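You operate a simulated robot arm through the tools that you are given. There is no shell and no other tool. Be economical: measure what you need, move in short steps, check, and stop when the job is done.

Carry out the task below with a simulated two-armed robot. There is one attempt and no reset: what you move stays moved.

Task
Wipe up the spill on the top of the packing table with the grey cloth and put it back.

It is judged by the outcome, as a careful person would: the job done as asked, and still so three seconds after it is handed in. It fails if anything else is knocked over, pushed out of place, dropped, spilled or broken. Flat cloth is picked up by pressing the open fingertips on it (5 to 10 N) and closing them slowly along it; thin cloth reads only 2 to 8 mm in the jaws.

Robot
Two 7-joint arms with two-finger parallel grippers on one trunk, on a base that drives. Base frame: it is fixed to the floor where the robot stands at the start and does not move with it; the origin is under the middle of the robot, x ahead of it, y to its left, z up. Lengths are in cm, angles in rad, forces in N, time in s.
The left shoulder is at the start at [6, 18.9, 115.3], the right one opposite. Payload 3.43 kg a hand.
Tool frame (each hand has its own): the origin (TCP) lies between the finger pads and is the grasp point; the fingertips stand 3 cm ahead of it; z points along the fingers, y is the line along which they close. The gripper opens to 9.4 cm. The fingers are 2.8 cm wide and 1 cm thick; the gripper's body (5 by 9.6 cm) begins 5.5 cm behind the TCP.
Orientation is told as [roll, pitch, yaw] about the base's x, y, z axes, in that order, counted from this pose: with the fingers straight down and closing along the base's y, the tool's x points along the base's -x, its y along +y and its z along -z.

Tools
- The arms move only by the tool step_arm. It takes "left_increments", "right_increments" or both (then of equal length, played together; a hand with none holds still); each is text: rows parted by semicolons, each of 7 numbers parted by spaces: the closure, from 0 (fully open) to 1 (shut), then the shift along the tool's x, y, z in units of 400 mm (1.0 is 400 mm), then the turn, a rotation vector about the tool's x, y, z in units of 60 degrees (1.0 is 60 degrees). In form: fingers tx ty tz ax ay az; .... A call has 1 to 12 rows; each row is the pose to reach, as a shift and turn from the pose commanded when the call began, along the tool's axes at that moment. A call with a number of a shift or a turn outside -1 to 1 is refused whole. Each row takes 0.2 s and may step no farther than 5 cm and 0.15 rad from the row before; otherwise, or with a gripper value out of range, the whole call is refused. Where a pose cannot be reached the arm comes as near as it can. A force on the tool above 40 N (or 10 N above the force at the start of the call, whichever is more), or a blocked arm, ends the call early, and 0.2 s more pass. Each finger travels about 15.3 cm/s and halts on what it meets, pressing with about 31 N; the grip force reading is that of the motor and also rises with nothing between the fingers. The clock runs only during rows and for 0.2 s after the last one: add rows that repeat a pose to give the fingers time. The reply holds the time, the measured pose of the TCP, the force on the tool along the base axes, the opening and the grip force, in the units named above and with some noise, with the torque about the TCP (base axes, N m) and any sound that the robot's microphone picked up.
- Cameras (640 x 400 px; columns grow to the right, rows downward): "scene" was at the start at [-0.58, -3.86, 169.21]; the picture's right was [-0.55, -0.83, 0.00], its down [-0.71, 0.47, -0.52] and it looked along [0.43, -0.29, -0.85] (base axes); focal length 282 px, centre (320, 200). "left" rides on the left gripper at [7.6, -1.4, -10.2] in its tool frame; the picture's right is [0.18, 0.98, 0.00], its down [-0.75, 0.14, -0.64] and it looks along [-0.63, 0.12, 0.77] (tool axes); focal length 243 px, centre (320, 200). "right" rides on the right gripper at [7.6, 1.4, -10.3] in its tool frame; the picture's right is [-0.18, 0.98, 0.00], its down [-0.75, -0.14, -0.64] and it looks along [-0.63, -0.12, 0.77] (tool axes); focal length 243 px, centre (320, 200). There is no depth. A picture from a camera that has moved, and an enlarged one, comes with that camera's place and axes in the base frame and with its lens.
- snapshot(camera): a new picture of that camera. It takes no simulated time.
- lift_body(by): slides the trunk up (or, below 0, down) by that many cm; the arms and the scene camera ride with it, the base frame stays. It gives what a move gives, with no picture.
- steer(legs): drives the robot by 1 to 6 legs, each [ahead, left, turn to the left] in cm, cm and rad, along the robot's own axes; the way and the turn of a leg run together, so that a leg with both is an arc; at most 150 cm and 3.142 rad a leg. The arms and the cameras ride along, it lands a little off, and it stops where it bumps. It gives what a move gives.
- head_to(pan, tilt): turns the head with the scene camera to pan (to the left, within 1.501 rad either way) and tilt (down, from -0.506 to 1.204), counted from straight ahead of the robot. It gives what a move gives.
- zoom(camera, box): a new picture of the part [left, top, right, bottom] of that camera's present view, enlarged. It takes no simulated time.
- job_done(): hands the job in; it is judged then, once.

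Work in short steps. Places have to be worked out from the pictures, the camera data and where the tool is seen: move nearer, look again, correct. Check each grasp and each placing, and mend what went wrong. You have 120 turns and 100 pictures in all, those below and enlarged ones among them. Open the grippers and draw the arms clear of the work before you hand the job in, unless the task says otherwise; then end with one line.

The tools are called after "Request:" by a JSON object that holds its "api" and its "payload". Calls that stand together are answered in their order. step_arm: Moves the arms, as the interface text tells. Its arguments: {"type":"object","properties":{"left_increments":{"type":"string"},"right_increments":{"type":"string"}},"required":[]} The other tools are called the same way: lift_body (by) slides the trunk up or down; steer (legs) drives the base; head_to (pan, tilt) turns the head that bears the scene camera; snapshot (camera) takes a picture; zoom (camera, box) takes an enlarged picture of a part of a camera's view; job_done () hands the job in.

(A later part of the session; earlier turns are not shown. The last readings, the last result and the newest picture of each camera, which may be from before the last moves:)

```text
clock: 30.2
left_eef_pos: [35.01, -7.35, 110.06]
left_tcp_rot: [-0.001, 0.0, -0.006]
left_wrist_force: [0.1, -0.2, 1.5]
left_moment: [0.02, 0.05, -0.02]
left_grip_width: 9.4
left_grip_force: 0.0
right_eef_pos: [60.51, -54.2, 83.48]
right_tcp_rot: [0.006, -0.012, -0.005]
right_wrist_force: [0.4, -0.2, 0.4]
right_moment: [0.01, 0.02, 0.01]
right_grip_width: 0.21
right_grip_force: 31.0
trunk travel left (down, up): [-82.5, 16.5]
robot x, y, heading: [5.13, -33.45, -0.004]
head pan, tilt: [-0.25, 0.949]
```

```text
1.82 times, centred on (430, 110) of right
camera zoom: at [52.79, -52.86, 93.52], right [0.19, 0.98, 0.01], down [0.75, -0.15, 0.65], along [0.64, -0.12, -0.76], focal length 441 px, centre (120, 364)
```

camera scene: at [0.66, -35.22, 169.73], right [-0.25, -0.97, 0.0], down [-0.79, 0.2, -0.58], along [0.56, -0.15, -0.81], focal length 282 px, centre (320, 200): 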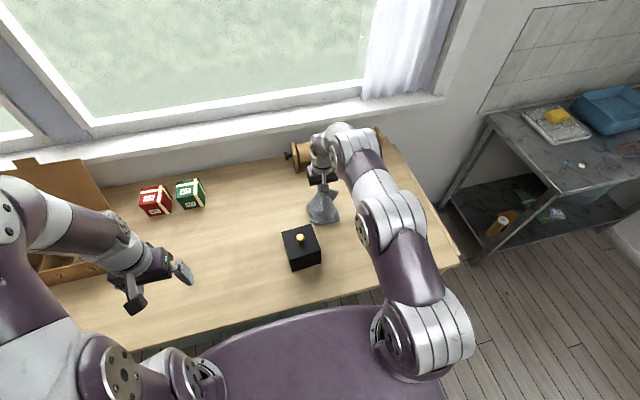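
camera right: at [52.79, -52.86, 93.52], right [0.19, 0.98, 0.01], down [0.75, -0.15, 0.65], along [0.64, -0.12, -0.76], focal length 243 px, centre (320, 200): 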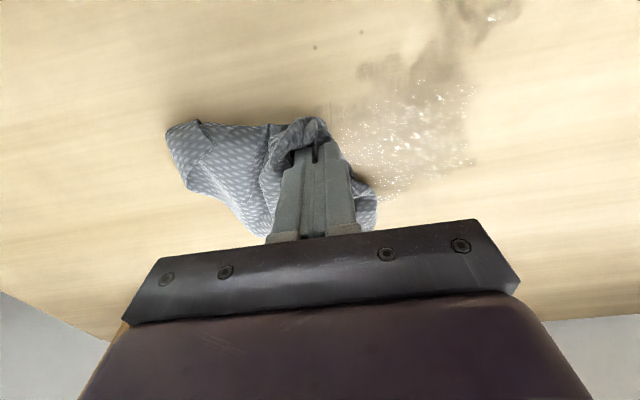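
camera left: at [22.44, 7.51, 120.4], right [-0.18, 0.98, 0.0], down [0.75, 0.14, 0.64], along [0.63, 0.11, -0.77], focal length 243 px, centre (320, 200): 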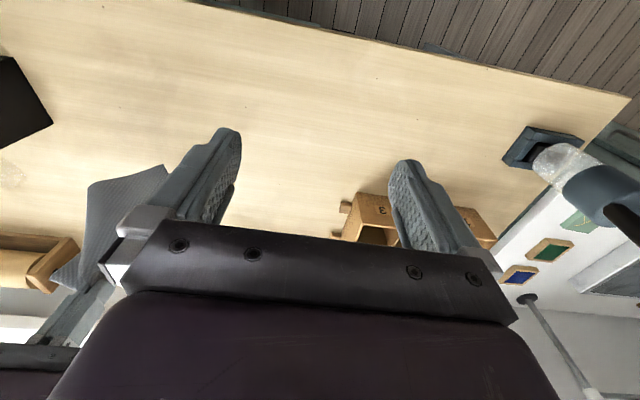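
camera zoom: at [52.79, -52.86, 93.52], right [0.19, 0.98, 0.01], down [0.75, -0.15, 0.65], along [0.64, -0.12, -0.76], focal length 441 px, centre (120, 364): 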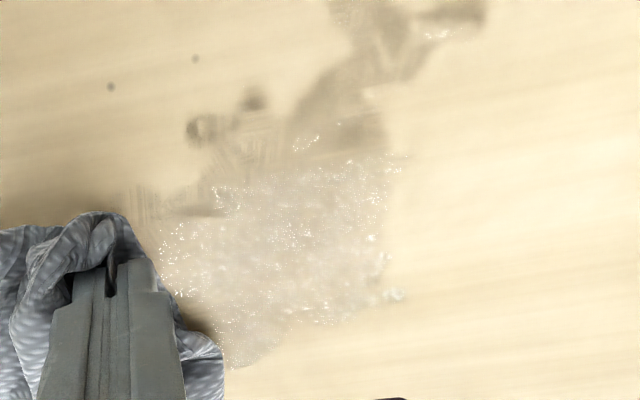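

Areas the cloth actually touched under load have thinned, while the main body at x 58–65, y -54 to -45 remains. I'll lay the cloth again from further back and sweep with real pressure.

Request:
{"api": "step_arm", "payload": {"right_increments": "1 0 -0.02 -0.1 0 0 0; 1 0 -0.04 -0.2 0 0 0; 1 -0.05 -0.06 -0.3 0 0 0; 1 -0.05 -0.06 -0.25 0 0 0; 1 -0.05 -0.04 -0.16 0 0 0; 1 -0.05 0.04 -0.1 0 0 0; 1 -0.05 0.13 -0.05 0 0 0; 1 -0.05 0.22 -0.02 0 0 0; 1 -0.05 0.3 0 0 0 0; 1 -0.05 0.3 0.008 0 0 0; 1 -0.05 0.28 0.012 0 0 0"}}

Request:
{"api": "snapshot", "payload": {"camera": "right"}}

```text
clock: 32.6
left_eef_pos: [34.88, -7.24, 110.13]
left_tcp_rot: [0.0, -0.001, -0.005]
left_wrist_force: [0.2, 0.3, 0.9]
left_moment: [-0.02, 0.01, 0.01]
left_grip_width: 9.4
left_grip_force: 0.1
right_eef_pos: [62.55, -42.87, 83.03]
right_tcp_rot: [0.005, -0.012, -0.004]
right_wrist_force: [0.7, 3.5, 15.9]
right_moment: [-0.05, 0.21, -0.02]
right_grip_width: 0.18
right_grip_force: 31.4
trunk travel left (down, up): [-82.5, 16.5]
robot x, y, heading: [4.99, -33.46, -0.0]
head pan, tilt: [-0.25, 0.949]
```

```text
63 pictures are left
camera right: at [54.84, -41.54, 93.17], right [0.19, 0.98, 0.01], down [0.74, -0.15, 0.65], along [0.64, -0.12, -0.76], focal length 243 px, centre (320, 200)
```

right: 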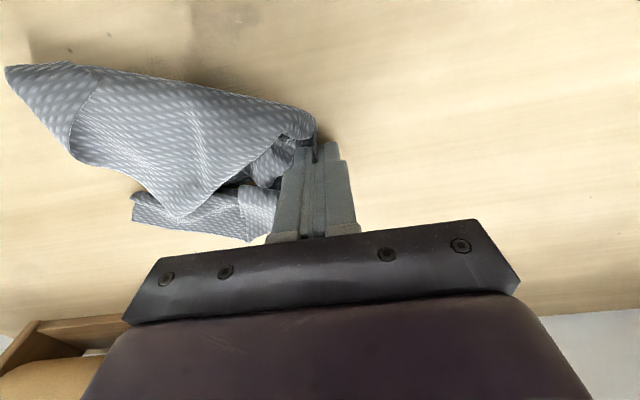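

The cloth covers the main body and the hand presses at 16 N. I'm sweeping -y slowly, easing up about 1 mm.

Request:
{"api": "step_arm", "payload": {"right_increments": "1 0 -0.04 -0.003 0 0 0; 1 0 -0.08 -0.003 0 0 0; 1 0 -0.12 -0.003 0 0 0; 1 0 -0.16 -0.003 0 0 0; 1 0 -0.2 -0.003 0 0 0; 1 0 -0.25 -0.003 0 0 0; 1 0 -0.3 -0.003 0 0 0; 1 0 -0.3 -0.003 0 0 0"}}

Request:
{"api": "snapshot", "payload": {"camera": "right"}}

```text
clock: 34.4
left_eef_pos: [34.81, -7.24, 110.07]
left_tcp_rot: [-0.003, -0.002, -0.005]
left_wrist_force: [0.1, 1.0, 0.1]
left_moment: [0.02, -0.01, -0.02]
left_grip_width: 9.38
left_grip_force: 0.0
right_eef_pos: [62.4, -55.04, 83.2]
right_tcp_rot: [0.005, -0.012, -0.004]
right_wrist_force: [0.1, 3.3, 15.2]
right_moment: [-0.07, 0.18, -0.04]
right_grip_width: 0.21
right_grip_force: 30.9
trunk travel left (down, up): [-82.5, 16.5]
robot x, y, heading: [4.88, -33.36, -0.002]
head pan, tilt: [-0.25, 0.949]
```

```text
62 pictures are left
camera right: at [54.58, -53.5, 93.2], right [0.19, 0.98, 0.01], down [0.75, -0.15, 0.65], along [0.64, -0.12, -0.76], focal length 243 px, centre (320, 200)
```

right: 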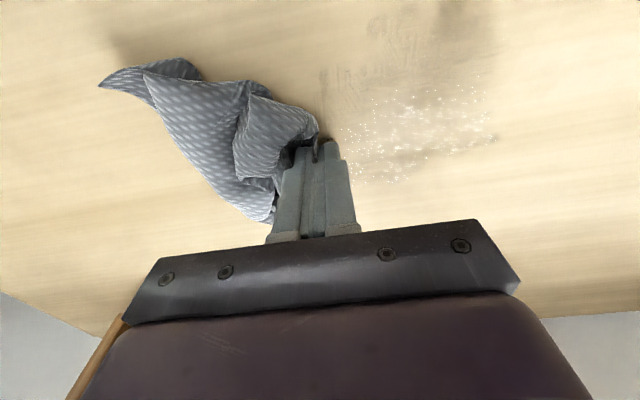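

Clear progress: the patch is noticeably fainter. I'll keep rubbing back and forth under pressure on different x lines.

Request:
{"api": "step_arm", "payload": {"right_increments": "1 0.02 0.06 -0.003 0 0 0; 1 0.02 0.12 -0.003 0 0 0; 1 0.02 0.18 -0.003 0 0 0; 1 0.02 0.24 -0.003 0 0 0; 1 0.02 0.29 -0.003 0 0 0; 1 -0.04 0.29 -0.003 0 0 0; 1 -0.04 0.23 -0.003 0 0 0; 1 -0.04 0.17 -0.003 0 0 0; 1 -0.04 0.11 -0.003 0 0 0; 1 -0.04 0.05 -0.003 0 0 0; 1 -0.04 0 -0.003 0 0 0"}}

Request:
{"api": "snapshot", "payload": {"camera": "right"}}

```text
clock: 36.8
left_eef_pos: [35.01, -7.35, 110.07]
left_tcp_rot: [0.0, 0.0, -0.007]
left_wrist_force: [0.2, 0.3, -0.2]
left_moment: [0.02, 0.01, 0.04]
left_grip_width: 9.44
left_grip_force: 0.1
right_eef_pos: [63.89, -55.2, 83.29]
right_tcp_rot: [0.006, -0.01, -0.007]
right_wrist_force: [0.0, 0.9, 1.0]
right_moment: [0.01, 0.04, 0.0]
right_grip_width: 0.19
right_grip_force: 31.0
trunk travel left (down, up): [-82.5, 16.5]
robot x, y, heading: [5.24, -33.42, -0.003]
head pan, tilt: [-0.25, 0.949]
```

```text
61 pictures are left
camera right: at [56.21, -53.85, 93.29], right [0.19, 0.98, 0.01], down [0.75, -0.15, 0.65], along [0.64, -0.12, -0.76], focal length 243 px, centre (320, 200)
```

right: 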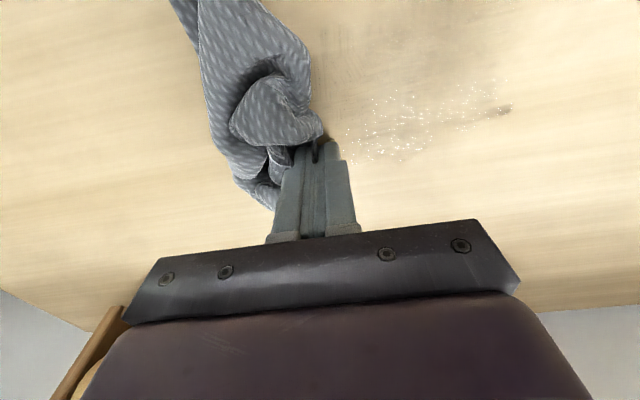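

What remains is a strip at about x 61.5–64.5, y -53 to -45, and the pressure has faded. I'm pressing 2 mm lower and rubbing along that strip.

Request:
{"api": "step_arm", "payload": {"right_increments": "1 0 0.05 0.004 0 0 0; 1 0 0.1 0.004 0 0 0; 1 0 0.16 0.004 0 0 0; 1 0 0.22 0.004 0 0 0; 1 0 0.27 0.004 0 0 0; 1 0.04 0.27 0.004 0 0 0; 1 0.04 0.22 0.004 0 0 0; 1 0.04 0.16 0.004 0 0 0; 1 0.04 0.1 0.004 0 0 0; 1 0.04 0.04 0.004 0 0 0; 1 0.04 -0.01 0.004 0 0 0"}}

Request:
{"api": "snapshot", "payload": {"camera": "right"}}

```text
clock: 39.2
left_eef_pos: [34.74, -7.19, 110.16]
left_tcp_rot: [-0.001, -0.003, -0.006]
left_wrist_force: [-1.2, -0.1, -0.9]
left_moment: [0.0, 0.0, -0.04]
left_grip_width: 9.38
left_grip_force: 0.1
right_eef_pos: [62.58, -55.41, 83.17]
right_tcp_rot: [0.003, -0.017, -0.005]
right_wrist_force: [1.5, 7.6, 28.5]
right_moment: [-0.03, 0.26, -0.09]
right_grip_width: 0.2
right_grip_force: 30.7
trunk travel left (down, up): [-82.5, 16.5]
robot x, y, heading: [5.47, -33.37, -0.006]
head pan, tilt: [-0.25, 0.949]
```

```text
60 pictures are left
camera right: at [54.67, -54.05, 93.13], right [0.19, 0.98, 0.01], down [0.74, -0.15, 0.65], along [0.64, -0.12, -0.76], focal length 243 px, centre (320, 200)
```

right: 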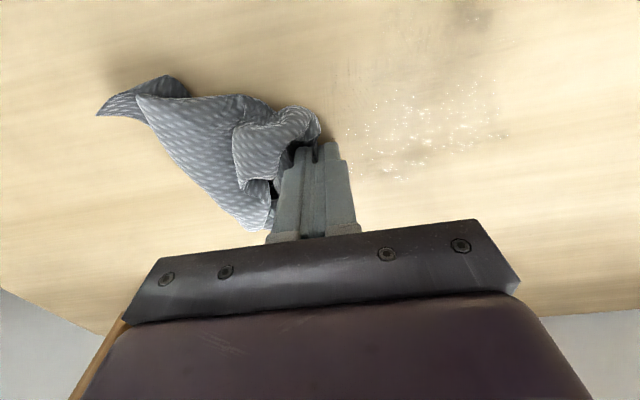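

It keeps fading. I'm running more passes with lines near x 65, 61 and 59, slightly lighter.

Request:
{"api": "step_arm", "payload": {"right_increments": "1 -0.05 0.04 -0.003 0 0 0; 1 -0.05 0.1 -0.003 0 0 0; 1 -0.05 0.16 -0.003 0 0 0; 1 -0.05 0.22 -0.003 0 0 0; 1 -0.05 0.28 -0.003 0 0 0; 1 0.03 0.28 -0.003 0 0 0; 1 0.03 0.22 -0.003 0 0 0; 1 0.03 0.16 -0.003 0 0 0; 1 0.03 0.1 -0.003 0 0 0; 1 0.03 0.04 -0.003 0 0 0; 1 0.03 0 -0.003 0 0 0"}}

Request:
{"api": "step_arm", "payload": {"right_increments": "1 0.05 0.05 0 0 0 0; 1 0.05 0.1 0 0 0 0; 1 0.05 0.16 0 0 0 0; 1 0.05 0.22 0 0 0 0; 1 0.05 0.28 0 0 0 0; 1 -0.05 0.28 0 0 0 0; 1 -0.05 0.22 0 0 0 0; 1 -0.05 0.16 0 0 0 0; 1 -0.05 0.1 0 0 0 0; 1 -0.05 0.04 0 0 0 0; 1 -0.05 0 0 0 0 0"}}

Request:
{"api": "snapshot", "payload": {"camera": "right"}}

```text
clock: 41.6
left_eef_pos: [34.72, -7.24, 110.06]
left_tcp_rot: [-0.001, -0.002, -0.006]
left_wrist_force: [0.4, 0.9, -0.2]
left_moment: [0.0, 0.03, 0.0]
left_grip_width: 9.41
left_grip_force: 0.1
right_eef_pos: [61.17, -55.55, 83.18]
right_tcp_rot: [0.002, -0.012, -0.005]
right_wrist_force: [-1.2, 4.9, 16.3]
right_moment: [-0.03, 0.23, -0.08]
right_grip_width: 0.22
right_grip_force: 31.0
trunk travel left (down, up): [-82.5, 16.5]
robot x, y, heading: [4.85, -33.19, -0.008]
head pan, tilt: [-0.25, 0.949]
```

```text
clock: 44.0
left_eef_pos: [34.84, -7.45, 110.14]
left_tcp_rot: [0.001, 0.0, -0.006]
left_wrist_force: [0.1, 1.2, -0.4]
left_moment: [-0.02, 0.02, 0.0]
left_grip_width: 9.39
left_grip_force: 0.0
right_eef_pos: [63.24, -55.52, 83.35]
right_tcp_rot: [0.005, -0.009, -0.004]
right_wrist_force: [0.2, -0.7, 0.2]
right_moment: [0.01, 0.04, 0.02]
right_grip_width: 0.21
right_grip_force: 31.2
trunk travel left (down, up): [-82.5, 16.5]
robot x, y, heading: [4.84, -33.5, -0.009]
head pan, tilt: [-0.25, 0.949]
```

```text
59 pictures are left
camera right: at [55.54, -54.14, 93.36], right [0.19, 0.98, 0.01], down [0.75, -0.15, 0.65], along [0.64, -0.12, -0.76], focal length 243 px, centre (320, 200)
```

right: 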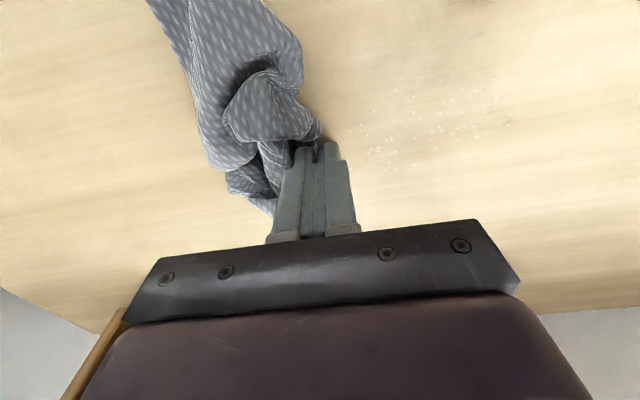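

Nearly gone, with only faint speckles left. I'm doing two more pressed passes over x 62–65 and one over the front at x 58–60.

Request:
{"api": "step_arm", "payload": {"right_increments": "1 -0.03 0.04 0.004 0 0 0; 1 -0.03 0.1 0.004 0 0 0; 1 -0.03 0.16 0.004 0 0 0; 1 -0.03 0.22 0.004 0 0 0; 1 -0.03 0.28 0.004 0 0 0; 1 0.02 0.28 0.004 0 0 0; 1 0.02 0.22 0.004 0 0 0; 1 0.02 0.16 0.004 0 0 0; 1 0.02 0.1 0.004 0 0 0; 1 0.02 0.04 0.004 0 0 0; 1 0.02 0 0.004 0 0 0"}}

Request:
{"api": "step_arm", "payload": {"right_increments": "1 0.07 0 -0.001 0 0 0; 1 0.1 0.05 -0.001 0 0 0; 1 0.1 0.1 -0.001 0 0 0; 1 0.1 0.16 -0.001 0 0 0; 1 0.1 0.22 -0.001 0 0 0; 1 0.1 0.28 -0.001 0 0 0; 1 0 0.28 -0.001 0 0 0; 1 0 0.22 -0.001 0 0 0; 1 0 0.16 -0.001 0 0 0; 1 0 0.1 -0.001 0 0 0; 1 0 0.04 -0.001 0 0 0; 1 0 0 -0.001 0 0 0"}}

Request:
{"api": "zoom", "payload": {"camera": "right", "box": [300, 0, 560, 220]}}

```text
clock: 46.4
left_eef_pos: [34.69, -7.17, 110.16]
left_tcp_rot: [-0.002, -0.001, -0.004]
left_wrist_force: [-0.5, 0.8, -0.8]
left_moment: [0.02, 0.0, 0.0]
left_grip_width: 9.4
left_grip_force: 0.1
right_eef_pos: [62.43, -55.45, 83.1]
right_tcp_rot: [0.003, -0.015, -0.005]
right_wrist_force: [0.9, 7.6, 27.5]
right_moment: [-0.01, 0.29, -0.13]
right_grip_width: 0.21
right_grip_force: 30.6
trunk travel left (down, up): [-82.5, 16.5]
robot x, y, heading: [5.04, -33.48, -0.006]
head pan, tilt: [-0.25, 0.949]
```

```text
clock: 49.0
left_eef_pos: [34.69, -7.15, 110.18]
left_tcp_rot: [-0.002, -0.004, -0.005]
left_wrist_force: [-0.3, 0.4, -0.4]
left_moment: [0.01, -0.03, 0.04]
left_grip_width: 9.4
left_grip_force: 0.0
right_eef_pos: [62.4, -55.34, 83.24]
right_tcp_rot: [0.004, -0.017, -0.003]
right_wrist_force: [1.1, 9.3, 32.8]
right_moment: [-0.02, 0.37, -0.09]
right_grip_width: 0.2
right_grip_force: 31.0
trunk travel left (down, up): [-82.5, 16.5]
robot x, y, heading: [4.84, -33.11, -0.005]
head pan, tilt: [-0.25, 0.949]
```

```text
1.82 times, centred on (430, 110) of right
camera zoom: at [54.6, -53.93, 93.13], right [0.19, 0.98, 0.01], down [0.74, -0.15, 0.65], along [0.64, -0.12, -0.76], focal length 441 px, centre (120, 364)
```

zoom: 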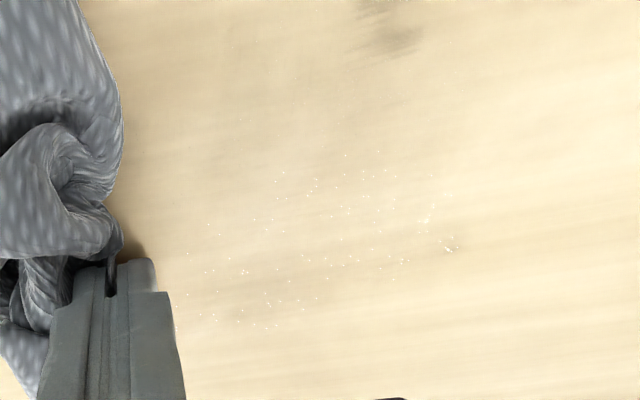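

Only speckles remain there, plus a dark smudge near (57,-47). I'll lift and look at the whole area.

Request:
{"api": "step_arm", "payload": {"right_increments": "1 0 0 -0.1 0 0 0; 1 0 -0.08 -0.18 0 0 0; 1 0 -0.16 -0.26 0 0 0; 1 0 -0.24 -0.34 0 0 0; 1 0 -0.26 -0.4 0 0 0; 1 0 -0.26 -0.4 0 0 0"}}

Request:
{"api": "snapshot", "payload": {"camera": "right"}}

Request:
{"api": "snapshot", "payload": {"camera": "scene"}}

```text
clock: 50.4
left_eef_pos: [35.05, -7.28, 110.11]
left_tcp_rot: [0.0, 0.0, -0.004]
left_wrist_force: [0.1, -0.1, 0.9]
left_moment: [0.02, 0.02, 0.0]
left_grip_width: 9.4
left_grip_force: 0.0
right_eef_pos: [62.27, -65.9, 99.05]
right_tcp_rot: [0.003, -0.01, -0.006]
right_wrist_force: [-1.6, 0.3, 1.0]
right_moment: [0.01, 0.0, 0.01]
right_grip_width: 0.2
right_grip_force: 30.9
trunk travel left (down, up): [-82.5, 16.5]
robot x, y, heading: [5.12, -33.26, -0.002]
head pan, tilt: [-0.25, 0.949]
```

```text
57 pictures are left
camera right: at [54.58, -64.59, 109.15], right [0.19, 0.98, 0.01], down [0.75, -0.15, 0.65], along [0.64, -0.12, -0.76], focal length 243 px, centre (320, 200)
```

right: 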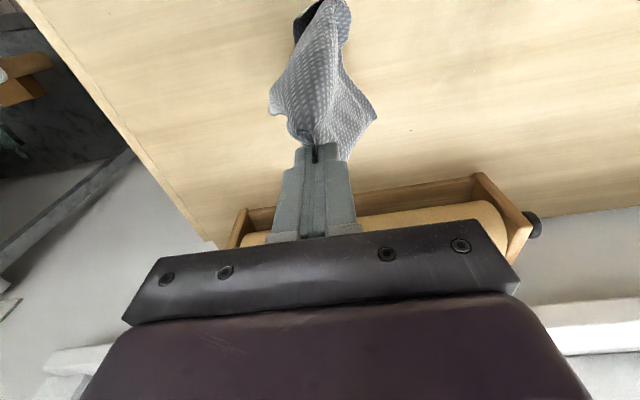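

```text
56 pictures are left
camera scene: at [5.86, -35.27, 169.73], right [-0.25, -0.97, 0.0], down [-0.79, 0.2, -0.58], along [0.56, -0.15, -0.81], focal length 282 px, centre (320, 200)
```

scene: 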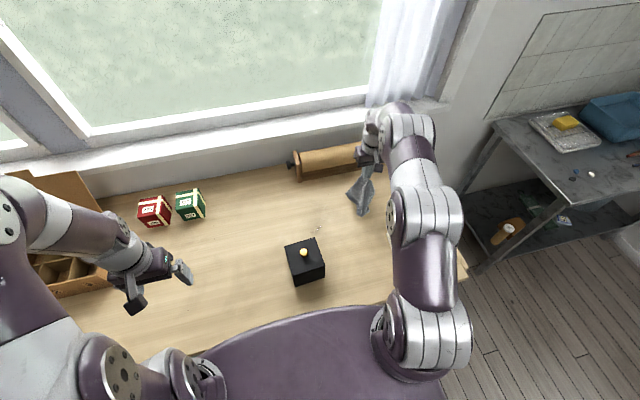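

The hand is near the roll holder but above it. I'll enlarge the spill area from the scene camera.

Request:
{"api": "zoom", "payload": {"camera": "scene", "box": [275, 190, 355, 260]}}

Request:
{"api": "zoom", "payload": {"camera": "left", "box": [0, 0, 220, 240]}}

```text
5.71 times, centred on (315, 225) of scene
camera zoom: at [5.86, -35.27, 169.73], right [-0.25, -0.97, 0.0], down [-0.79, 0.2, -0.58], along [0.56, -0.15, -0.81], focal length 1614 px, centre (349, 57)
```

zoom: 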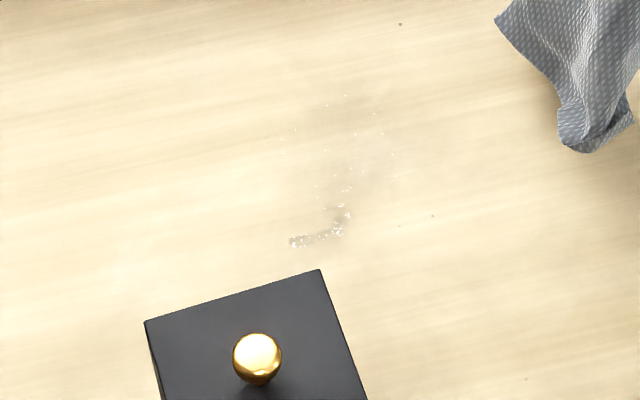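

```text
1.67 times, centred on (110, 120) of left
camera zoom: at [27.43, -8.79, 120.41], right [-0.18, 0.98, 0.0], down [0.75, 0.14, 0.64], along [0.63, 0.12, -0.77], focal length 404 px, centre (670, 333)
```

zoom: 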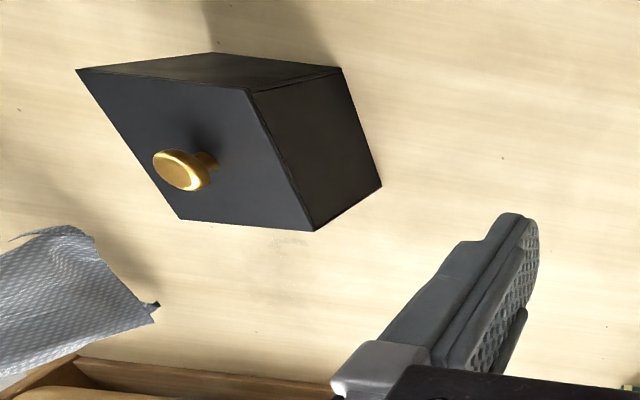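

What's left is a small smudge at about (54.5–57, -44 to -49), roughly 7 cm behind the box. To keep the wrist camera clear of the box and knob, I'll yaw the hand about 0.8 rad while moving in high.

Request:
{"api": "step_arm", "payload": {"right_increments": "1 0.02 0.05 0 0 0 -0.127; 1 0.04 0.1 0 0 0 -0.254; 1 0.07 0.15 0 0 0 -0.381; 1 0.1 0.2 0 0 0 -0.508; 1 0.12 0.25 0 0 0 -0.635; 1 0.13 0.3 0 0 0 -0.762; 1 0.13 0.3 0 0 0 -0.762"}}

Request:
{"api": "snapshot", "payload": {"camera": "right"}}

```text
clock: 52.0
left_eef_pos: [34.89, -7.35, 110.05]
left_tcp_rot: [-0.001, 0.001, -0.005]
left_wrist_force: [0.1, -0.1, -0.4]
left_moment: [0.02, -0.06, 0.0]
left_grip_width: 9.4
left_grip_force: 0.1
right_eef_pos: [57.2, -54.15, 98.82]
right_tcp_rot: [-0.002, -0.013, 0.794]
right_wrist_force: [0.8, -0.1, 0.5]
right_moment: [0.02, 0.01, -0.03]
right_grip_width: 0.21
right_grip_force: 30.9
trunk travel left (down, up): [-82.5, 16.5]
robot x, y, heading: [4.84, -33.42, -0.008]
head pan, tilt: [-0.25, 0.949]
```

```text
53 pictures are left
camera right: at [50.71, -58.68, 108.84], right [-0.57, 0.82, 0.0], down [0.62, 0.44, 0.65], along [0.53, 0.37, -0.76], focal length 243 px, centre (320, 200)
```

right: 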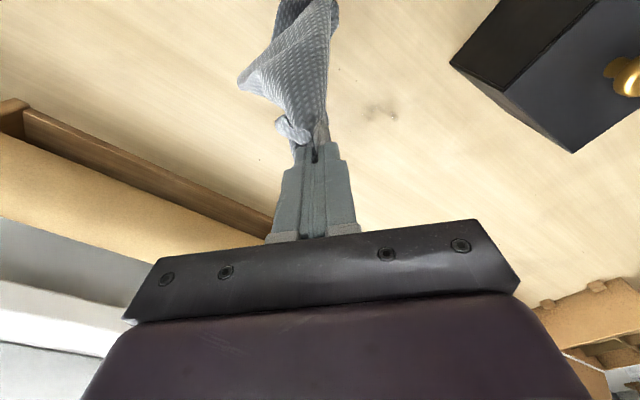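

The smudge is at (55.3,-46.9), and the wrist camera is now clear of the box. I'm laying the tail across the smudge from its +y side.

Request:
{"api": "step_arm", "payload": {"right_increments": "1 0 0 0.115 0 0 0; 1 -0.036 0.035 0.215 0 0 0; 1 -0.08 0.096 0.29 0 0 0; 1 -0.125 0.158 0.34 0 0 0; 1 -0.17 0.219 0.37 0 0 0; 1 -0.188 0.237 0.385 0 0 0; 1 -0.188 0.237 0.39 0 0 0"}}

Request:
{"api": "snapshot", "payload": {"camera": "right"}}

Request:
{"api": "zoom", "payload": {"camera": "scene", "box": [250, 150, 410, 290]}}

```text
clock: 53.6
left_eef_pos: [34.96, -7.47, 110.06]
left_tcp_rot: [0.0, 0.001, -0.005]
left_wrist_force: [0.4, -0.3, 0.1]
left_moment: [0.0, -0.02, 0.02]
left_grip_width: 9.41
left_grip_force: 0.1
right_eef_pos: [55.64, -41.72, 83.37]
right_tcp_rot: [-0.003, -0.01, 0.792]
right_wrist_force: [0.0, -0.9, 1.5]
right_moment: [-0.01, 0.0, -0.05]
right_grip_width: 0.2
right_grip_force: 30.9
trunk travel left (down, up): [-82.5, 16.5]
robot x, y, heading: [5.0, -33.14, -0.01]
head pan, tilt: [-0.25, 0.949]
```

```text
52 pictures are left
camera right: at [49.29, -46.2, 93.29], right [-0.57, 0.82, 0.0], down [0.62, 0.43, 0.65], along [0.54, 0.37, -0.76], focal length 243 px, centre (320, 200)
```

right: 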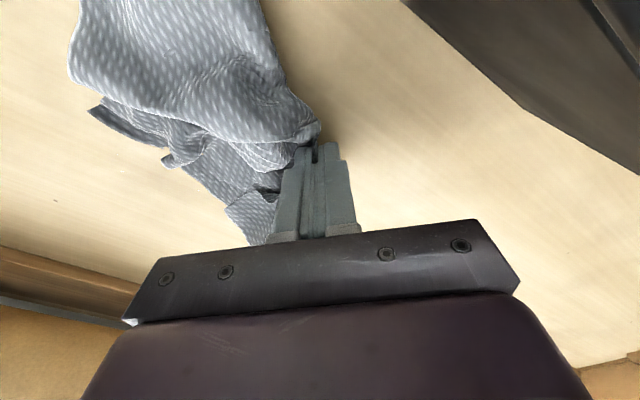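

```text
2.86 times, centred on (330, 220) of scene
camera zoom: at [5.76, -35.25, 169.73], right [-0.25, -0.97, 0.0], down [-0.79, 0.2, -0.58], along [0.56, -0.15, -0.81], focal length 807 px, centre (291, 143)
```

zoom: 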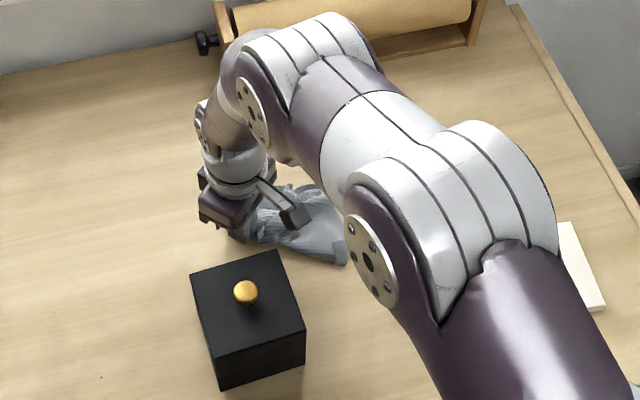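

The cloth covers the smudge. Now I'll press and rub -y and back, twice.

Request:
{"api": "step_arm", "payload": {"right_increments": "1 0.036 -0.035 0.003 0 0 0; 1 0.071 -0.07 0.004 0 0 0; 1 0.107 -0.105 0.004 0 0 0; 1 0.143 -0.14 0.004 0 0 0; 1 0.179 -0.175 0.004 0 0 0; 1 0.125 -0.16 0.004 0 0 0; 1 0.09 -0.12 0.004 0 0 0; 1 0.03 -0.08 0.004 0 0 0; 1 -0.02 -0.03 0.004 0 0 0; 1 0.05 -0.1 0.004 0 0 0; 1 0.1 -0.15 0.004 0 0 0; 1 0.16 -0.2 0.004 0 0 0"}}

Request:
{"api": "snapshot", "payload": {"camera": "right"}}

```text
clock: 56.2
left_eef_pos: [34.92, -7.29, 110.11]
left_tcp_rot: [0.001, -0.001, -0.005]
left_wrist_force: [-0.4, 0.2, 0.0]
left_moment: [-0.04, 0.03, -0.02]
left_grip_width: 9.41
left_grip_force: 0.2
right_eef_pos: [56.93, -51.96, 83.17]
right_tcp_rot: [-0.007, -0.012, 0.794]
right_wrist_force: [0.0, 2.4, 5.1]
right_moment: [-0.03, 0.01, -0.04]
right_grip_width: 0.2
right_grip_force: 30.9
trunk travel left (down, up): [-82.5, 16.5]
robot x, y, heading: [5.33, -33.52, -0.004]
head pan, tilt: [-0.25, 0.949]
```

```text
50 pictures are left
camera right: at [50.42, -56.44, 93.19], right [-0.57, 0.82, 0.0], down [0.62, 0.44, 0.65], along [0.54, 0.37, -0.76], focal length 243 px, centre (320, 200)
```

right: 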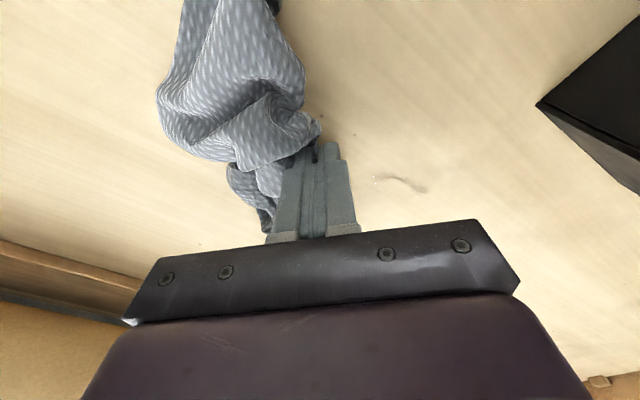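

One thin streak remains, from about (55,-44.5) to (56.3,-48.6). I'm pressing a little harder directly along it.

Request:
{"api": "step_arm", "payload": {"right_increments": "1 -0.045 0.067 0.003 0 0 0; 1 -0.09 0.135 0.003 0 0 0; 1 -0.134 0.202 0.003 0 0 0; 1 -0.098 0.15 0.004 0 0 0; 1 -0.06 0.1 0.004 0 0 0; 1 -0.025 0.046 0.004 0 0 0; 1 -0.06 0.11 0.004 0 0 0; 1 -0.095 0.17 0.004 0 0 0; 1 -0.12 0.215 0.004 0 0 0; 1 -0.085 0.165 0.004 0 0 0; 1 -0.045 0.115 0.004 0 0 0; 1 0 0.06 0.004 0 0 0"}}

Request:
{"api": "step_arm", "payload": {"right_increments": "1 0.04 -0.05 0 0 0 0; 1 0.09 -0.1 -0.05 0 0 0; 1 0.13 -0.15 -0.1 0 0 0; 1 0.17 -0.19 -0.18 0 0 0; 1 0.21 -0.22 -0.27 0 0 0; 1 0.21 -0.22 -0.37 0 0 0; 1 0.21 -0.22 -0.37 0 0 0"}}

Request:
{"api": "zoom", "payload": {"camera": "scene", "box": [275, 190, 355, 260]}}

Request:
{"api": "snapshot", "payload": {"camera": "right"}}

```text
clock: 58.8
left_eef_pos: [34.59, -7.12, 110.19]
left_tcp_rot: [0.0, -0.002, -0.004]
left_wrist_force: [0.0, 0.6, 0.4]
left_moment: [0.02, -0.02, 0.0]
left_grip_width: 9.4
left_grip_force: 0.1
right_eef_pos: [54.89, -50.26, 83.09]
right_tcp_rot: [-0.009, -0.012, 0.795]
right_wrist_force: [0.4, 9.0, 33.8]
right_moment: [-0.07, 0.06, -0.03]
right_grip_width: 0.19
right_grip_force: 31.1
trunk travel left (down, up): [-82.5, 16.5]
robot x, y, heading: [4.84, -33.76, -0.007]
head pan, tilt: [-0.25, 0.949]
```

```text
clock: 60.4
left_eef_pos: [35.0, -7.43, 110.05]
left_tcp_rot: [0.0, 0.0, -0.004]
left_wrist_force: [1.2, 0.6, 0.4]
left_moment: [0.02, 0.02, 0.0]
left_grip_width: 9.4
left_grip_force: 0.0
right_eef_pos: [55.34, -62.2, 97.62]
right_tcp_rot: [-0.004, -0.009, 0.793]
right_wrist_force: [0.1, 0.0, 1.1]
right_moment: [-0.01, -0.02, -0.04]
right_grip_width: 0.22
right_grip_force: 31.4
trunk travel left (down, up): [-82.5, 16.5]
robot x, y, heading: [5.19, -32.98, -0.01]
head pan, tilt: [-0.25, 0.949]
```

```text
5.71 times, centred on (315, 225) of scene
camera zoom: at [5.89, -35.32, 169.72], right [-0.25, -0.97, 0.0], down [-0.79, 0.21, -0.58], along [0.56, -0.15, -0.81], focal length 1614 px, centre (349, 57)
```

zoom: 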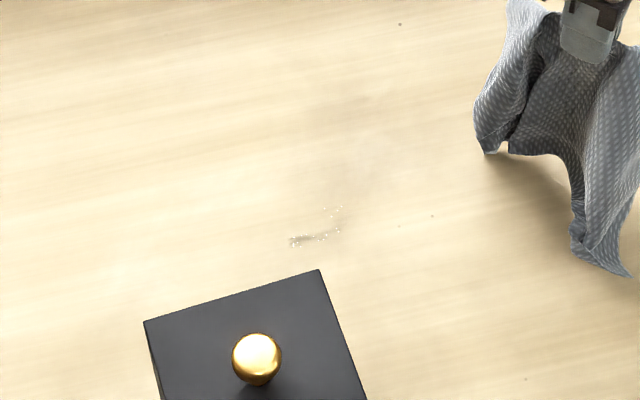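

```text
48 pictures are left
camera right: at [48.83, -66.72, 107.69], right [-0.57, 0.82, 0.0], down [0.62, 0.43, 0.65], along [0.53, 0.37, -0.76], focal length 243 px, centre (320, 200)
```

right: 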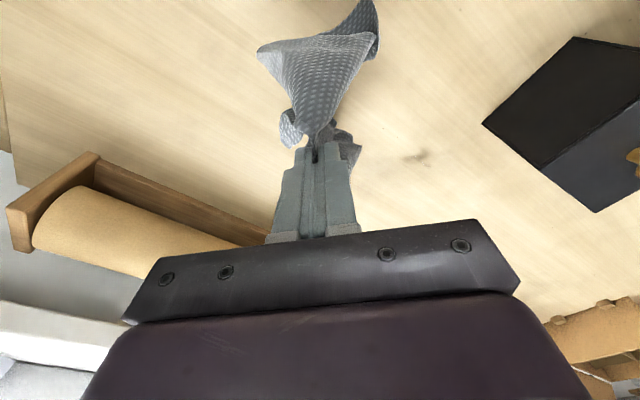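

A tiny remnant is left at about (54–55.5, -45 to -48). I'll lay the cloth once more, with the line about 1 cm closer, and rub it.

Request:
{"api": "step_arm", "payload": {"right_increments": "1 -0.071 0.07 0 0 0 0; 1 -0.143 0.14 0.02 0 0 0; 1 -0.152 0.166 0.125 0 0 0; 1 -0.17 0.2015 0.22 0 0 0; 1 -0.2285 0.266 0.285 0 0 0; 1 -0.28 0.321 0.325 0 0 0; 1 -0.325 0.364 0.35 0 0 0; 1 -0.325 0.364 0.362 0 0 0"}}

Request:
{"api": "snapshot", "payload": {"camera": "right"}}

```text
clock: 62.2
left_eef_pos: [34.94, -7.35, 110.03]
left_tcp_rot: [-0.001, 0.001, -0.004]
left_wrist_force: [0.0, 0.0, 0.0]
left_moment: [0.04, 0.01, -0.02]
left_grip_width: 9.39
left_grip_force: 0.1
right_eef_pos: [54.4, -43.12, 83.29]
right_tcp_rot: [-0.005, -0.012, 0.791]
right_wrist_force: [-0.2, -0.6, 0.3]
right_moment: [-0.01, 0.03, 0.02]
right_grip_width: 0.18
right_grip_force: 31.1
trunk travel left (down, up): [-82.5, 16.5]
robot x, y, heading: [5.03, -33.28, -0.009]
head pan, tilt: [-0.25, 0.949]
```

```text
47 pictures are left
camera right: at [47.89, -47.57, 93.31], right [-0.57, 0.82, 0.0], down [0.62, 0.43, 0.65], along [0.54, 0.37, -0.76], focal length 243 px, centre (320, 200)
```

right: 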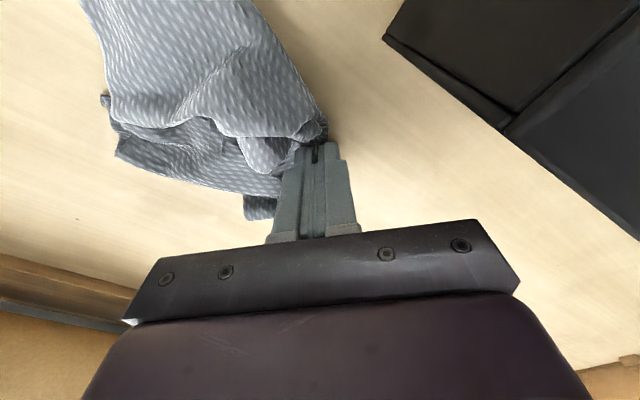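

The cloth is laid over it and the box is untouched. Now I'll press and rub in short strokes.

Request:
{"api": "step_arm", "payload": {"right_increments": "1 0.027 -0.026 0.006 0 0 0; 1 0.053 -0.052 0.006 0 0 0; 1 0.08 -0.078 0.006 0 0 0; 1 0.107 -0.105 0.006 0 0 0; 1 0.135 -0.13 0.006 0 0 0; 1 0.107 -0.12 0.006 0 0 0; 1 0.07 -0.085 0.006 0 0 0; 1 0.035 -0.05 0.006 0 0 0; 1 0 -0.015 0.006 0 0 0; 1 0.04 -0.055 0.006 0 0 0; 1 0.08 -0.095 0.006 0 0 0; 1 0.13 -0.145 0.006 0 0 0"}}

Request:
{"api": "snapshot", "payload": {"camera": "right"}}

```text
clock: 64.8
left_eef_pos: [35.07, -7.34, 110.09]
left_tcp_rot: [0.001, 0.001, -0.004]
left_wrist_force: [1.2, -0.9, -0.2]
left_moment: [0.01, -0.04, 0.02]
left_grip_width: 9.43
left_grip_force: 0.0
right_eef_pos: [54.64, -50.81, 83.29]
right_tcp_rot: [-0.002, -0.01, 0.793]
right_wrist_force: [0.3, -0.4, -0.1]
right_moment: [-0.02, -0.01, -0.01]
right_grip_width: 0.2
right_grip_force: 31.2
trunk travel left (down, up): [-82.5, 16.5]
robot x, y, heading: [4.91, -33.39, -0.005]
head pan, tilt: [-0.25, 0.949]
```

```text
46 pictures are left
camera right: at [48.24, -55.36, 93.38], right [-0.57, 0.82, 0.0], down [0.62, 0.43, 0.65], along [0.54, 0.37, -0.76], focal length 243 px, centre (320, 200)
```

right: 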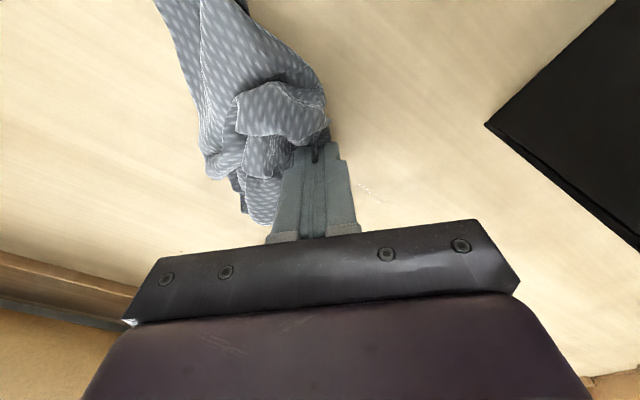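

Only a few specks remain at (55,-47), and the pressure had dropped off. I'll do one more firm double stroke along x 55.

Request:
{"api": "step_arm", "payload": {"right_increments": "1 -0.04 0.03 0.007 0 0 0; 1 -0.08 0.065 0.007 0 0 0; 1 -0.12 0.1 0.007 0 0 0; 1 -0.15 0.122 0.007 0 0 0; 1 -0.115 0.09 0.007 0 0 0; 1 -0.075 0.05 0.007 0 0 0; 1 -0.035 0.01 0.007 0 0 0; 1 -0.075 0.06 0.007 0 0 0; 1 -0.12 0.11 0.007 0 0 0; 1 -0.085 0.08 0.007 0 0 0; 1 -0.045 0.04 0.007 0 0 0; 1 0 0 0.007 0 0 0"}}

Request:
{"api": "step_arm", "payload": {"right_increments": "1 0.04 -0.05 0 0 0 0; 1 0.09 -0.1 -0.05 0 0 0; 1 0.13 -0.15 -0.1 0 0 0; 1 0.17 -0.19 -0.18 0 0 0; 1 0.21 -0.22 -0.27 0 0 0; 1 0.21 -0.22 -0.37 0 0 0; 1 0.21 -0.22 -0.37 0 0 0"}}

Request:
{"api": "zoom", "payload": {"camera": "scene", "box": [275, 180, 355, 260]}}

Request:
{"api": "zoom", "payload": {"camera": "right", "box": [330, 60, 530, 230]}}

```text
clock: 66.6
left_eef_pos: [34.83, -7.35, 110.1]
left_tcp_rot: [-0.001, -0.002, -0.006]
left_wrist_force: [0.9, -0.4, -0.2]
left_moment: [0.01, 0.04, 0.04]
left_grip_width: 9.39
left_grip_force: 0.1
right_eef_pos: [55.55, -48.61, 83.2]
right_tcp_rot: [-0.012, -0.015, 0.79]
right_wrist_force: [-5.9, -0.3, 22.9]
right_moment: [-0.15, 0.24, -0.05]
right_grip_width: 0.22
right_grip_force: 30.9
trunk travel left (down, up): [-82.5, 16.5]
robot x, y, heading: [4.79, -32.97, -0.008]
head pan, tilt: [-0.25, 0.949]
stopped in row 8 (right hand): the force on the tool passed its limit (the readings are from after the stop); the commanded pose is now the measured one
```

```text
clock: 68.2
left_eef_pos: [35.11, -7.44, 109.99]
left_tcp_rot: [0.0, 0.002, -0.006]
left_wrist_force: [-0.5, -0.6, -0.3]
left_moment: [0.0, 0.02, 0.03]
left_grip_width: 9.4
left_grip_force: 0.1
right_eef_pos: [55.9, -60.91, 97.49]
right_tcp_rot: [-0.006, -0.012, 0.792]
right_wrist_force: [0.4, -0.8, -0.5]
right_moment: [0.01, -0.03, 0.0]
right_grip_width: 0.21
right_grip_force: 31.2
trunk travel left (down, up): [-82.5, 16.5]
robot x, y, heading: [5.09, -33.39, -0.005]
head pan, tilt: [-0.25, 0.949]
```

```text
5.00 times, centred on (315, 220) of scene
camera zoom: at [5.87, -35.3, 169.73], right [-0.25, -0.97, 0.0], down [-0.79, 0.21, -0.58], along [0.56, -0.15, -0.81], focal length 1412 px, centre (345, 100)
```

zoom: 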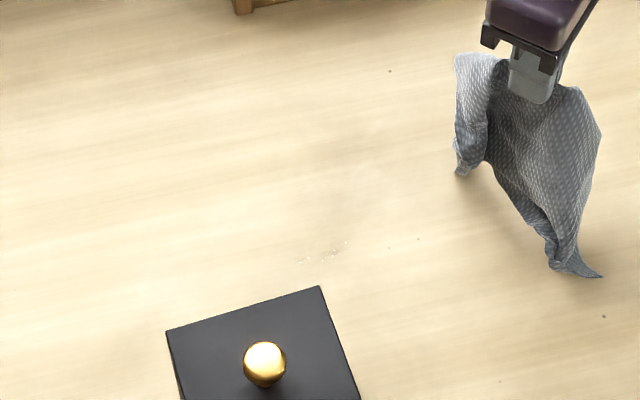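

```text
2.35 times, centred on (430, 145) of right
camera zoom: at [49.4, -65.46, 107.49], right [-0.57, 0.82, 0.0], down [0.62, 0.43, 0.65], along [0.54, 0.37, -0.76], focal length 571 px, centre (61, 329)
```

zoom: 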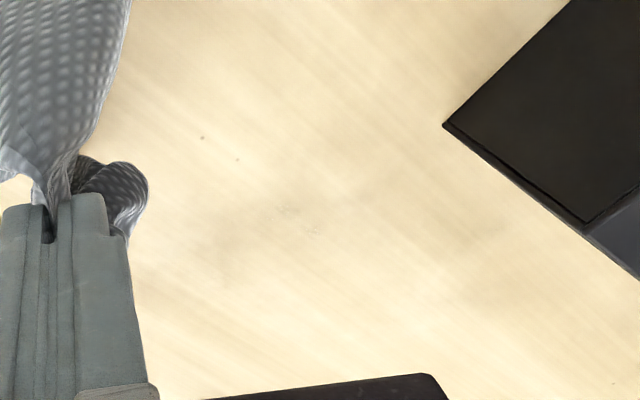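

It's practically clean now, with just a few specks. I'll do one final lay and pressed wipe across the area to be sure.

Request:
{"api": "step_arm", "payload": {"right_increments": "1 -0.071 0.07 0 0 0 0; 1 -0.143 0.14 0.02 0 0 0; 1 -0.152 0.166 0.125 0 0 0; 1 -0.17 0.2015 0.22 0 0 0; 1 -0.2285 0.266 0.285 0 0 0; 1 -0.28 0.321 0.325 0 0 0; 1 -0.325 0.364 0.35 0 0 0; 1 -0.325 0.364 0.36 0 0 0"}}

Request:
{"api": "step_arm", "payload": {"right_increments": "1 0.027 -0.026 0.005 0 0 0; 1 0.053 -0.052 0.005 0 0 0; 1 0.08 -0.078 0.005 0 0 0; 1 0.107 -0.105 0.005 0 0 0; 1 0.145 -0.14 0.005 0 0 0; 1 0.1 -0.175 0.005 0 0 0; 1 0.06 -0.14 0.005 0 0 0; 1 0.02 -0.1 0.005 0 0 0; 1 -0.03 -0.06 0.005 0 0 0; 1 -0.1 -0.1 0.005 0 0 0; 1 -0.05 -0.15 0.005 0 0 0; 1 0 -0.2 0.005 0 0 0"}}

Request:
{"api": "step_arm", "payload": {"right_increments": "1 0.04 -0.05 0 0 0 0; 1 0.09 -0.08 -0.05 0 0 0; 1 0.13 -0.08 -0.1 0 0 0; 1 0.17 -0.08 -0.18 0 0 0; 1 0.21 -0.08 -0.27 0 0 0; 1 0.21 -0.08 -0.37 0 0 0; 1 0.21 -0.08 -0.37 0 0 0"}}

Request:
{"api": "zoom", "payload": {"camera": "scene", "box": [275, 180, 355, 260]}}

Request:
{"api": "snapshot", "payload": {"camera": "right"}}

```text
clock: 70.0
left_eef_pos: [35.03, -7.35, 110.03]
left_tcp_rot: [0.0, 0.0, -0.005]
left_wrist_force: [-0.1, 0.4, -0.3]
left_moment: [0.0, -0.03, 0.0]
left_grip_width: 9.39
left_grip_force: 0.0
right_eef_pos: [54.84, -41.27, 83.52]
right_tcp_rot: [-0.008, -0.014, 0.793]
right_wrist_force: [0.2, -0.6, 0.5]
right_moment: [-0.03, 0.03, 0.0]
right_grip_width: 0.21
right_grip_force: 31.1
trunk travel left (down, up): [-82.5, 16.5]
robot x, y, heading: [5.06, -33.21, -0.008]
head pan, tilt: [-0.25, 0.949]
```

```text
clock: 72.6
left_eef_pos: [34.93, -7.46, 110.01]
left_tcp_rot: [0.0, 0.001, -0.005]
left_wrist_force: [0.0, -0.3, 0.1]
left_moment: [0.03, 0.0, 0.03]
left_grip_width: 9.41
left_grip_force: 0.1
right_eef_pos: [60.6, -46.97, 83.36]
right_tcp_rot: [-0.007, -0.011, 0.792]
right_wrist_force: [-0.4, 1.2, 0.5]
right_moment: [0.03, -0.02, 0.0]
right_grip_width: 0.21
right_grip_force: 30.7
trunk travel left (down, up): [-82.5, 16.5]
robot x, y, heading: [5.14, -33.38, -0.006]
head pan, tilt: [-0.25, 0.949]
```

```text
clock: 74.2
left_eef_pos: [34.95, -7.28, 110.09]
left_tcp_rot: [-0.001, 0.0, -0.006]
left_wrist_force: [0.4, 0.4, 0.9]
left_moment: [0.03, -0.02, -0.01]
left_grip_width: 9.41
left_grip_force: 0.1
right_eef_pos: [56.35, -55.46, 97.68]
right_tcp_rot: [-0.008, -0.011, 0.792]
right_wrist_force: [0.4, -0.6, 0.2]
right_moment: [-0.01, 0.0, 0.0]
right_grip_width: 0.22
right_grip_force: 31.0
trunk travel left (down, up): [-82.5, 16.5]
robot x, y, heading: [5.01, -33.37, -0.005]
head pan, tilt: [-0.25, 0.949]
```

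```text
5.00 times, centred on (315, 220) of scene
camera zoom: at [5.84, -35.28, 169.73], right [-0.25, -0.97, 0.0], down [-0.79, 0.21, -0.58], along [0.56, -0.15, -0.81], focal length 1412 px, centre (345, 100)
```

zoom: 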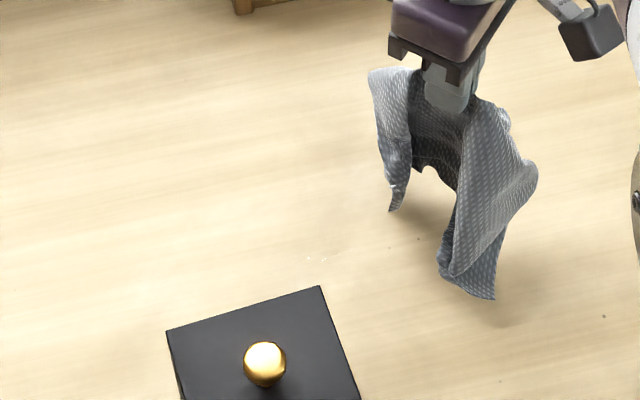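

```text
42 pictures are left
camera right: at [49.8, -59.85, 107.75], right [-0.57, 0.82, 0.0], down [0.62, 0.43, 0.65], along [0.54, 0.37, -0.76], focal length 243 px, centre (320, 200)
```

right: 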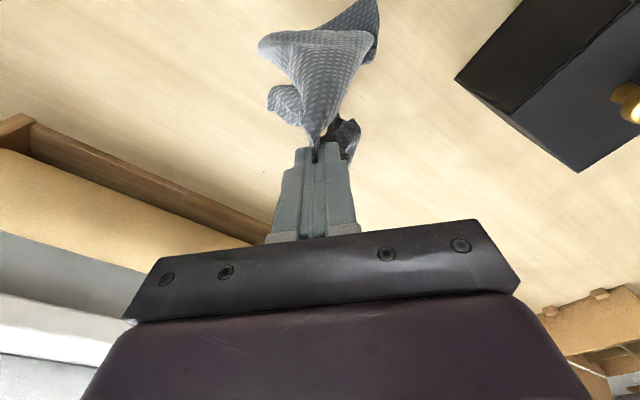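

The spill is gone. Now the cloth goes back: I'm raising the hand and undoing the yaw before driving back.

Request:
{"api": "step_arm", "payload": {"right_increments": "1 0 0 -0.04 0 0 0.127; 1 0 0 -0.08 0 0 0.254; 1 0 0 -0.12 0 0 0.381; 1 0 0 -0.16 0 0 0.508; 1 0 0 -0.19 0 0 0.635; 1 0 0 -0.2 0 0 0.762; 1 0 0 -0.2 0 0 0.762"}}

Request:
{"api": "zoom", "payload": {"camera": "scene", "box": [275, 180, 355, 260]}}

```text
clock: 75.8
left_eef_pos: [34.95, -7.32, 110.04]
left_tcp_rot: [-0.001, 0.0, -0.005]
left_wrist_force: [0.4, 0.3, -0.5]
left_moment: [0.0, 0.0, 0.01]
left_grip_width: 9.4
left_grip_force: 0.2
right_eef_pos: [56.55, -55.49, 105.9]
right_tcp_rot: [0.005, -0.014, -0.008]
right_wrist_force: [-0.4, 0.6, -0.1]
right_moment: [-0.01, 0.03, 0.01]
right_grip_width: 0.18
right_grip_force: 31.3
trunk travel left (down, up): [-82.5, 16.5]
robot x, y, heading: [4.99, -33.33, -0.01]
head pan, tilt: [-0.25, 0.949]
```

```text
5.00 times, centred on (315, 220) of scene
camera zoom: at [5.77, -35.23, 169.73], right [-0.25, -0.97, 0.0], down [-0.79, 0.2, -0.58], along [0.56, -0.15, -0.81], focal length 1412 px, centre (345, 100)
```

zoom: 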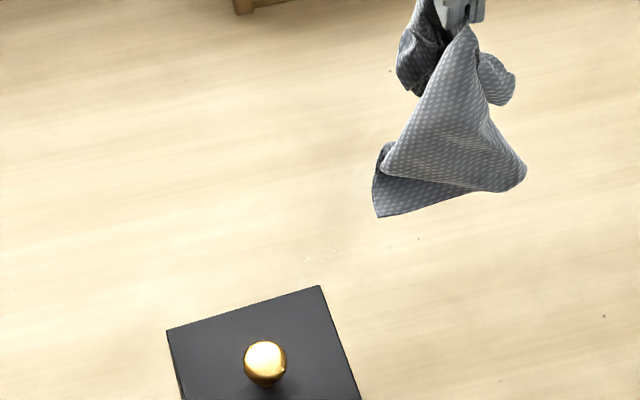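

The table looks clean. I'm shifting the hand slightly away from the box, then driving left so the cloth's original place is in reach.

Request:
{"api": "step_arm", "payload": {"right_increments": "1 -0.04 0 0 0 0 0; 1 -0.07 0 0 0 0 0; 1 -0.07 0 0 0 0 0"}}

Request:
{"api": "steer", "payload": {"legs": [[0, 22, 0]]}}

Request:
{"api": "snapshot", "payload": {"camera": "scene"}}

```text
clock: 76.6
left_eef_pos: [34.87, -7.3, 110.05]
left_tcp_rot: [0.0, -0.001, -0.005]
left_wrist_force: [0.1, -0.1, 0.2]
left_moment: [0.01, -0.02, 0.0]
left_grip_width: 9.41
left_grip_force: 0.1
right_eef_pos: [59.4, -55.41, 106.01]
right_tcp_rot: [0.005, -0.014, -0.006]
right_wrist_force: [-0.4, -0.6, 0.3]
right_moment: [0.02, -0.01, 0.04]
right_grip_width: 0.22
right_grip_force: 31.1
trunk travel left (down, up): [-82.5, 16.5]
robot x, y, heading: [5.33, -33.13, -0.003]
head pan, tilt: [-0.25, 0.949]
```

```text
clock: 78.2
left_eef_pos: [35.36, 14.43, 110.04]
left_tcp_rot: [0.001, 0.001, -0.013]
left_wrist_force: [-0.2, -0.6, -0.1]
left_moment: [0.0, -0.02, 0.0]
left_grip_width: 9.4
left_grip_force: 0.1
right_eef_pos: [59.34, -33.65, 105.88]
right_tcp_rot: [0.005, -0.013, -0.015]
right_wrist_force: [0.2, 1.1, 0.3]
right_moment: [0.0, 0.04, 0.05]
right_grip_width: 0.2
right_grip_force: 30.6
trunk travel left (down, up): [-82.5, 16.5]
robot x, y, heading: [5.51, -11.12, -0.01]
head pan, tilt: [-0.25, 0.949]
```

```text
40 pictures are left
camera scene: at [5.96, -13.19, 169.73], right [-0.26, -0.97, 0.0], down [-0.79, 0.21, -0.58], along [0.56, -0.15, -0.81], focal length 282 px, centre (320, 200)
```

scene: 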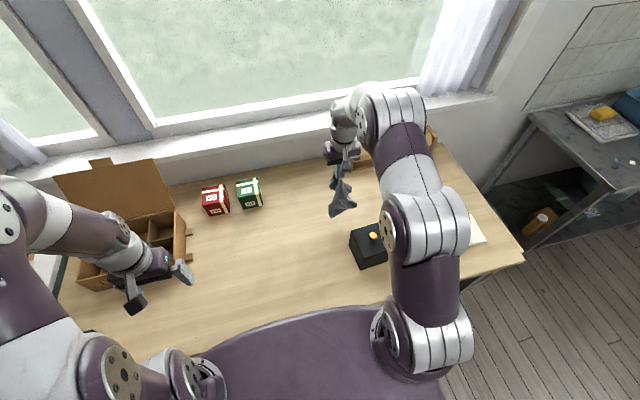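

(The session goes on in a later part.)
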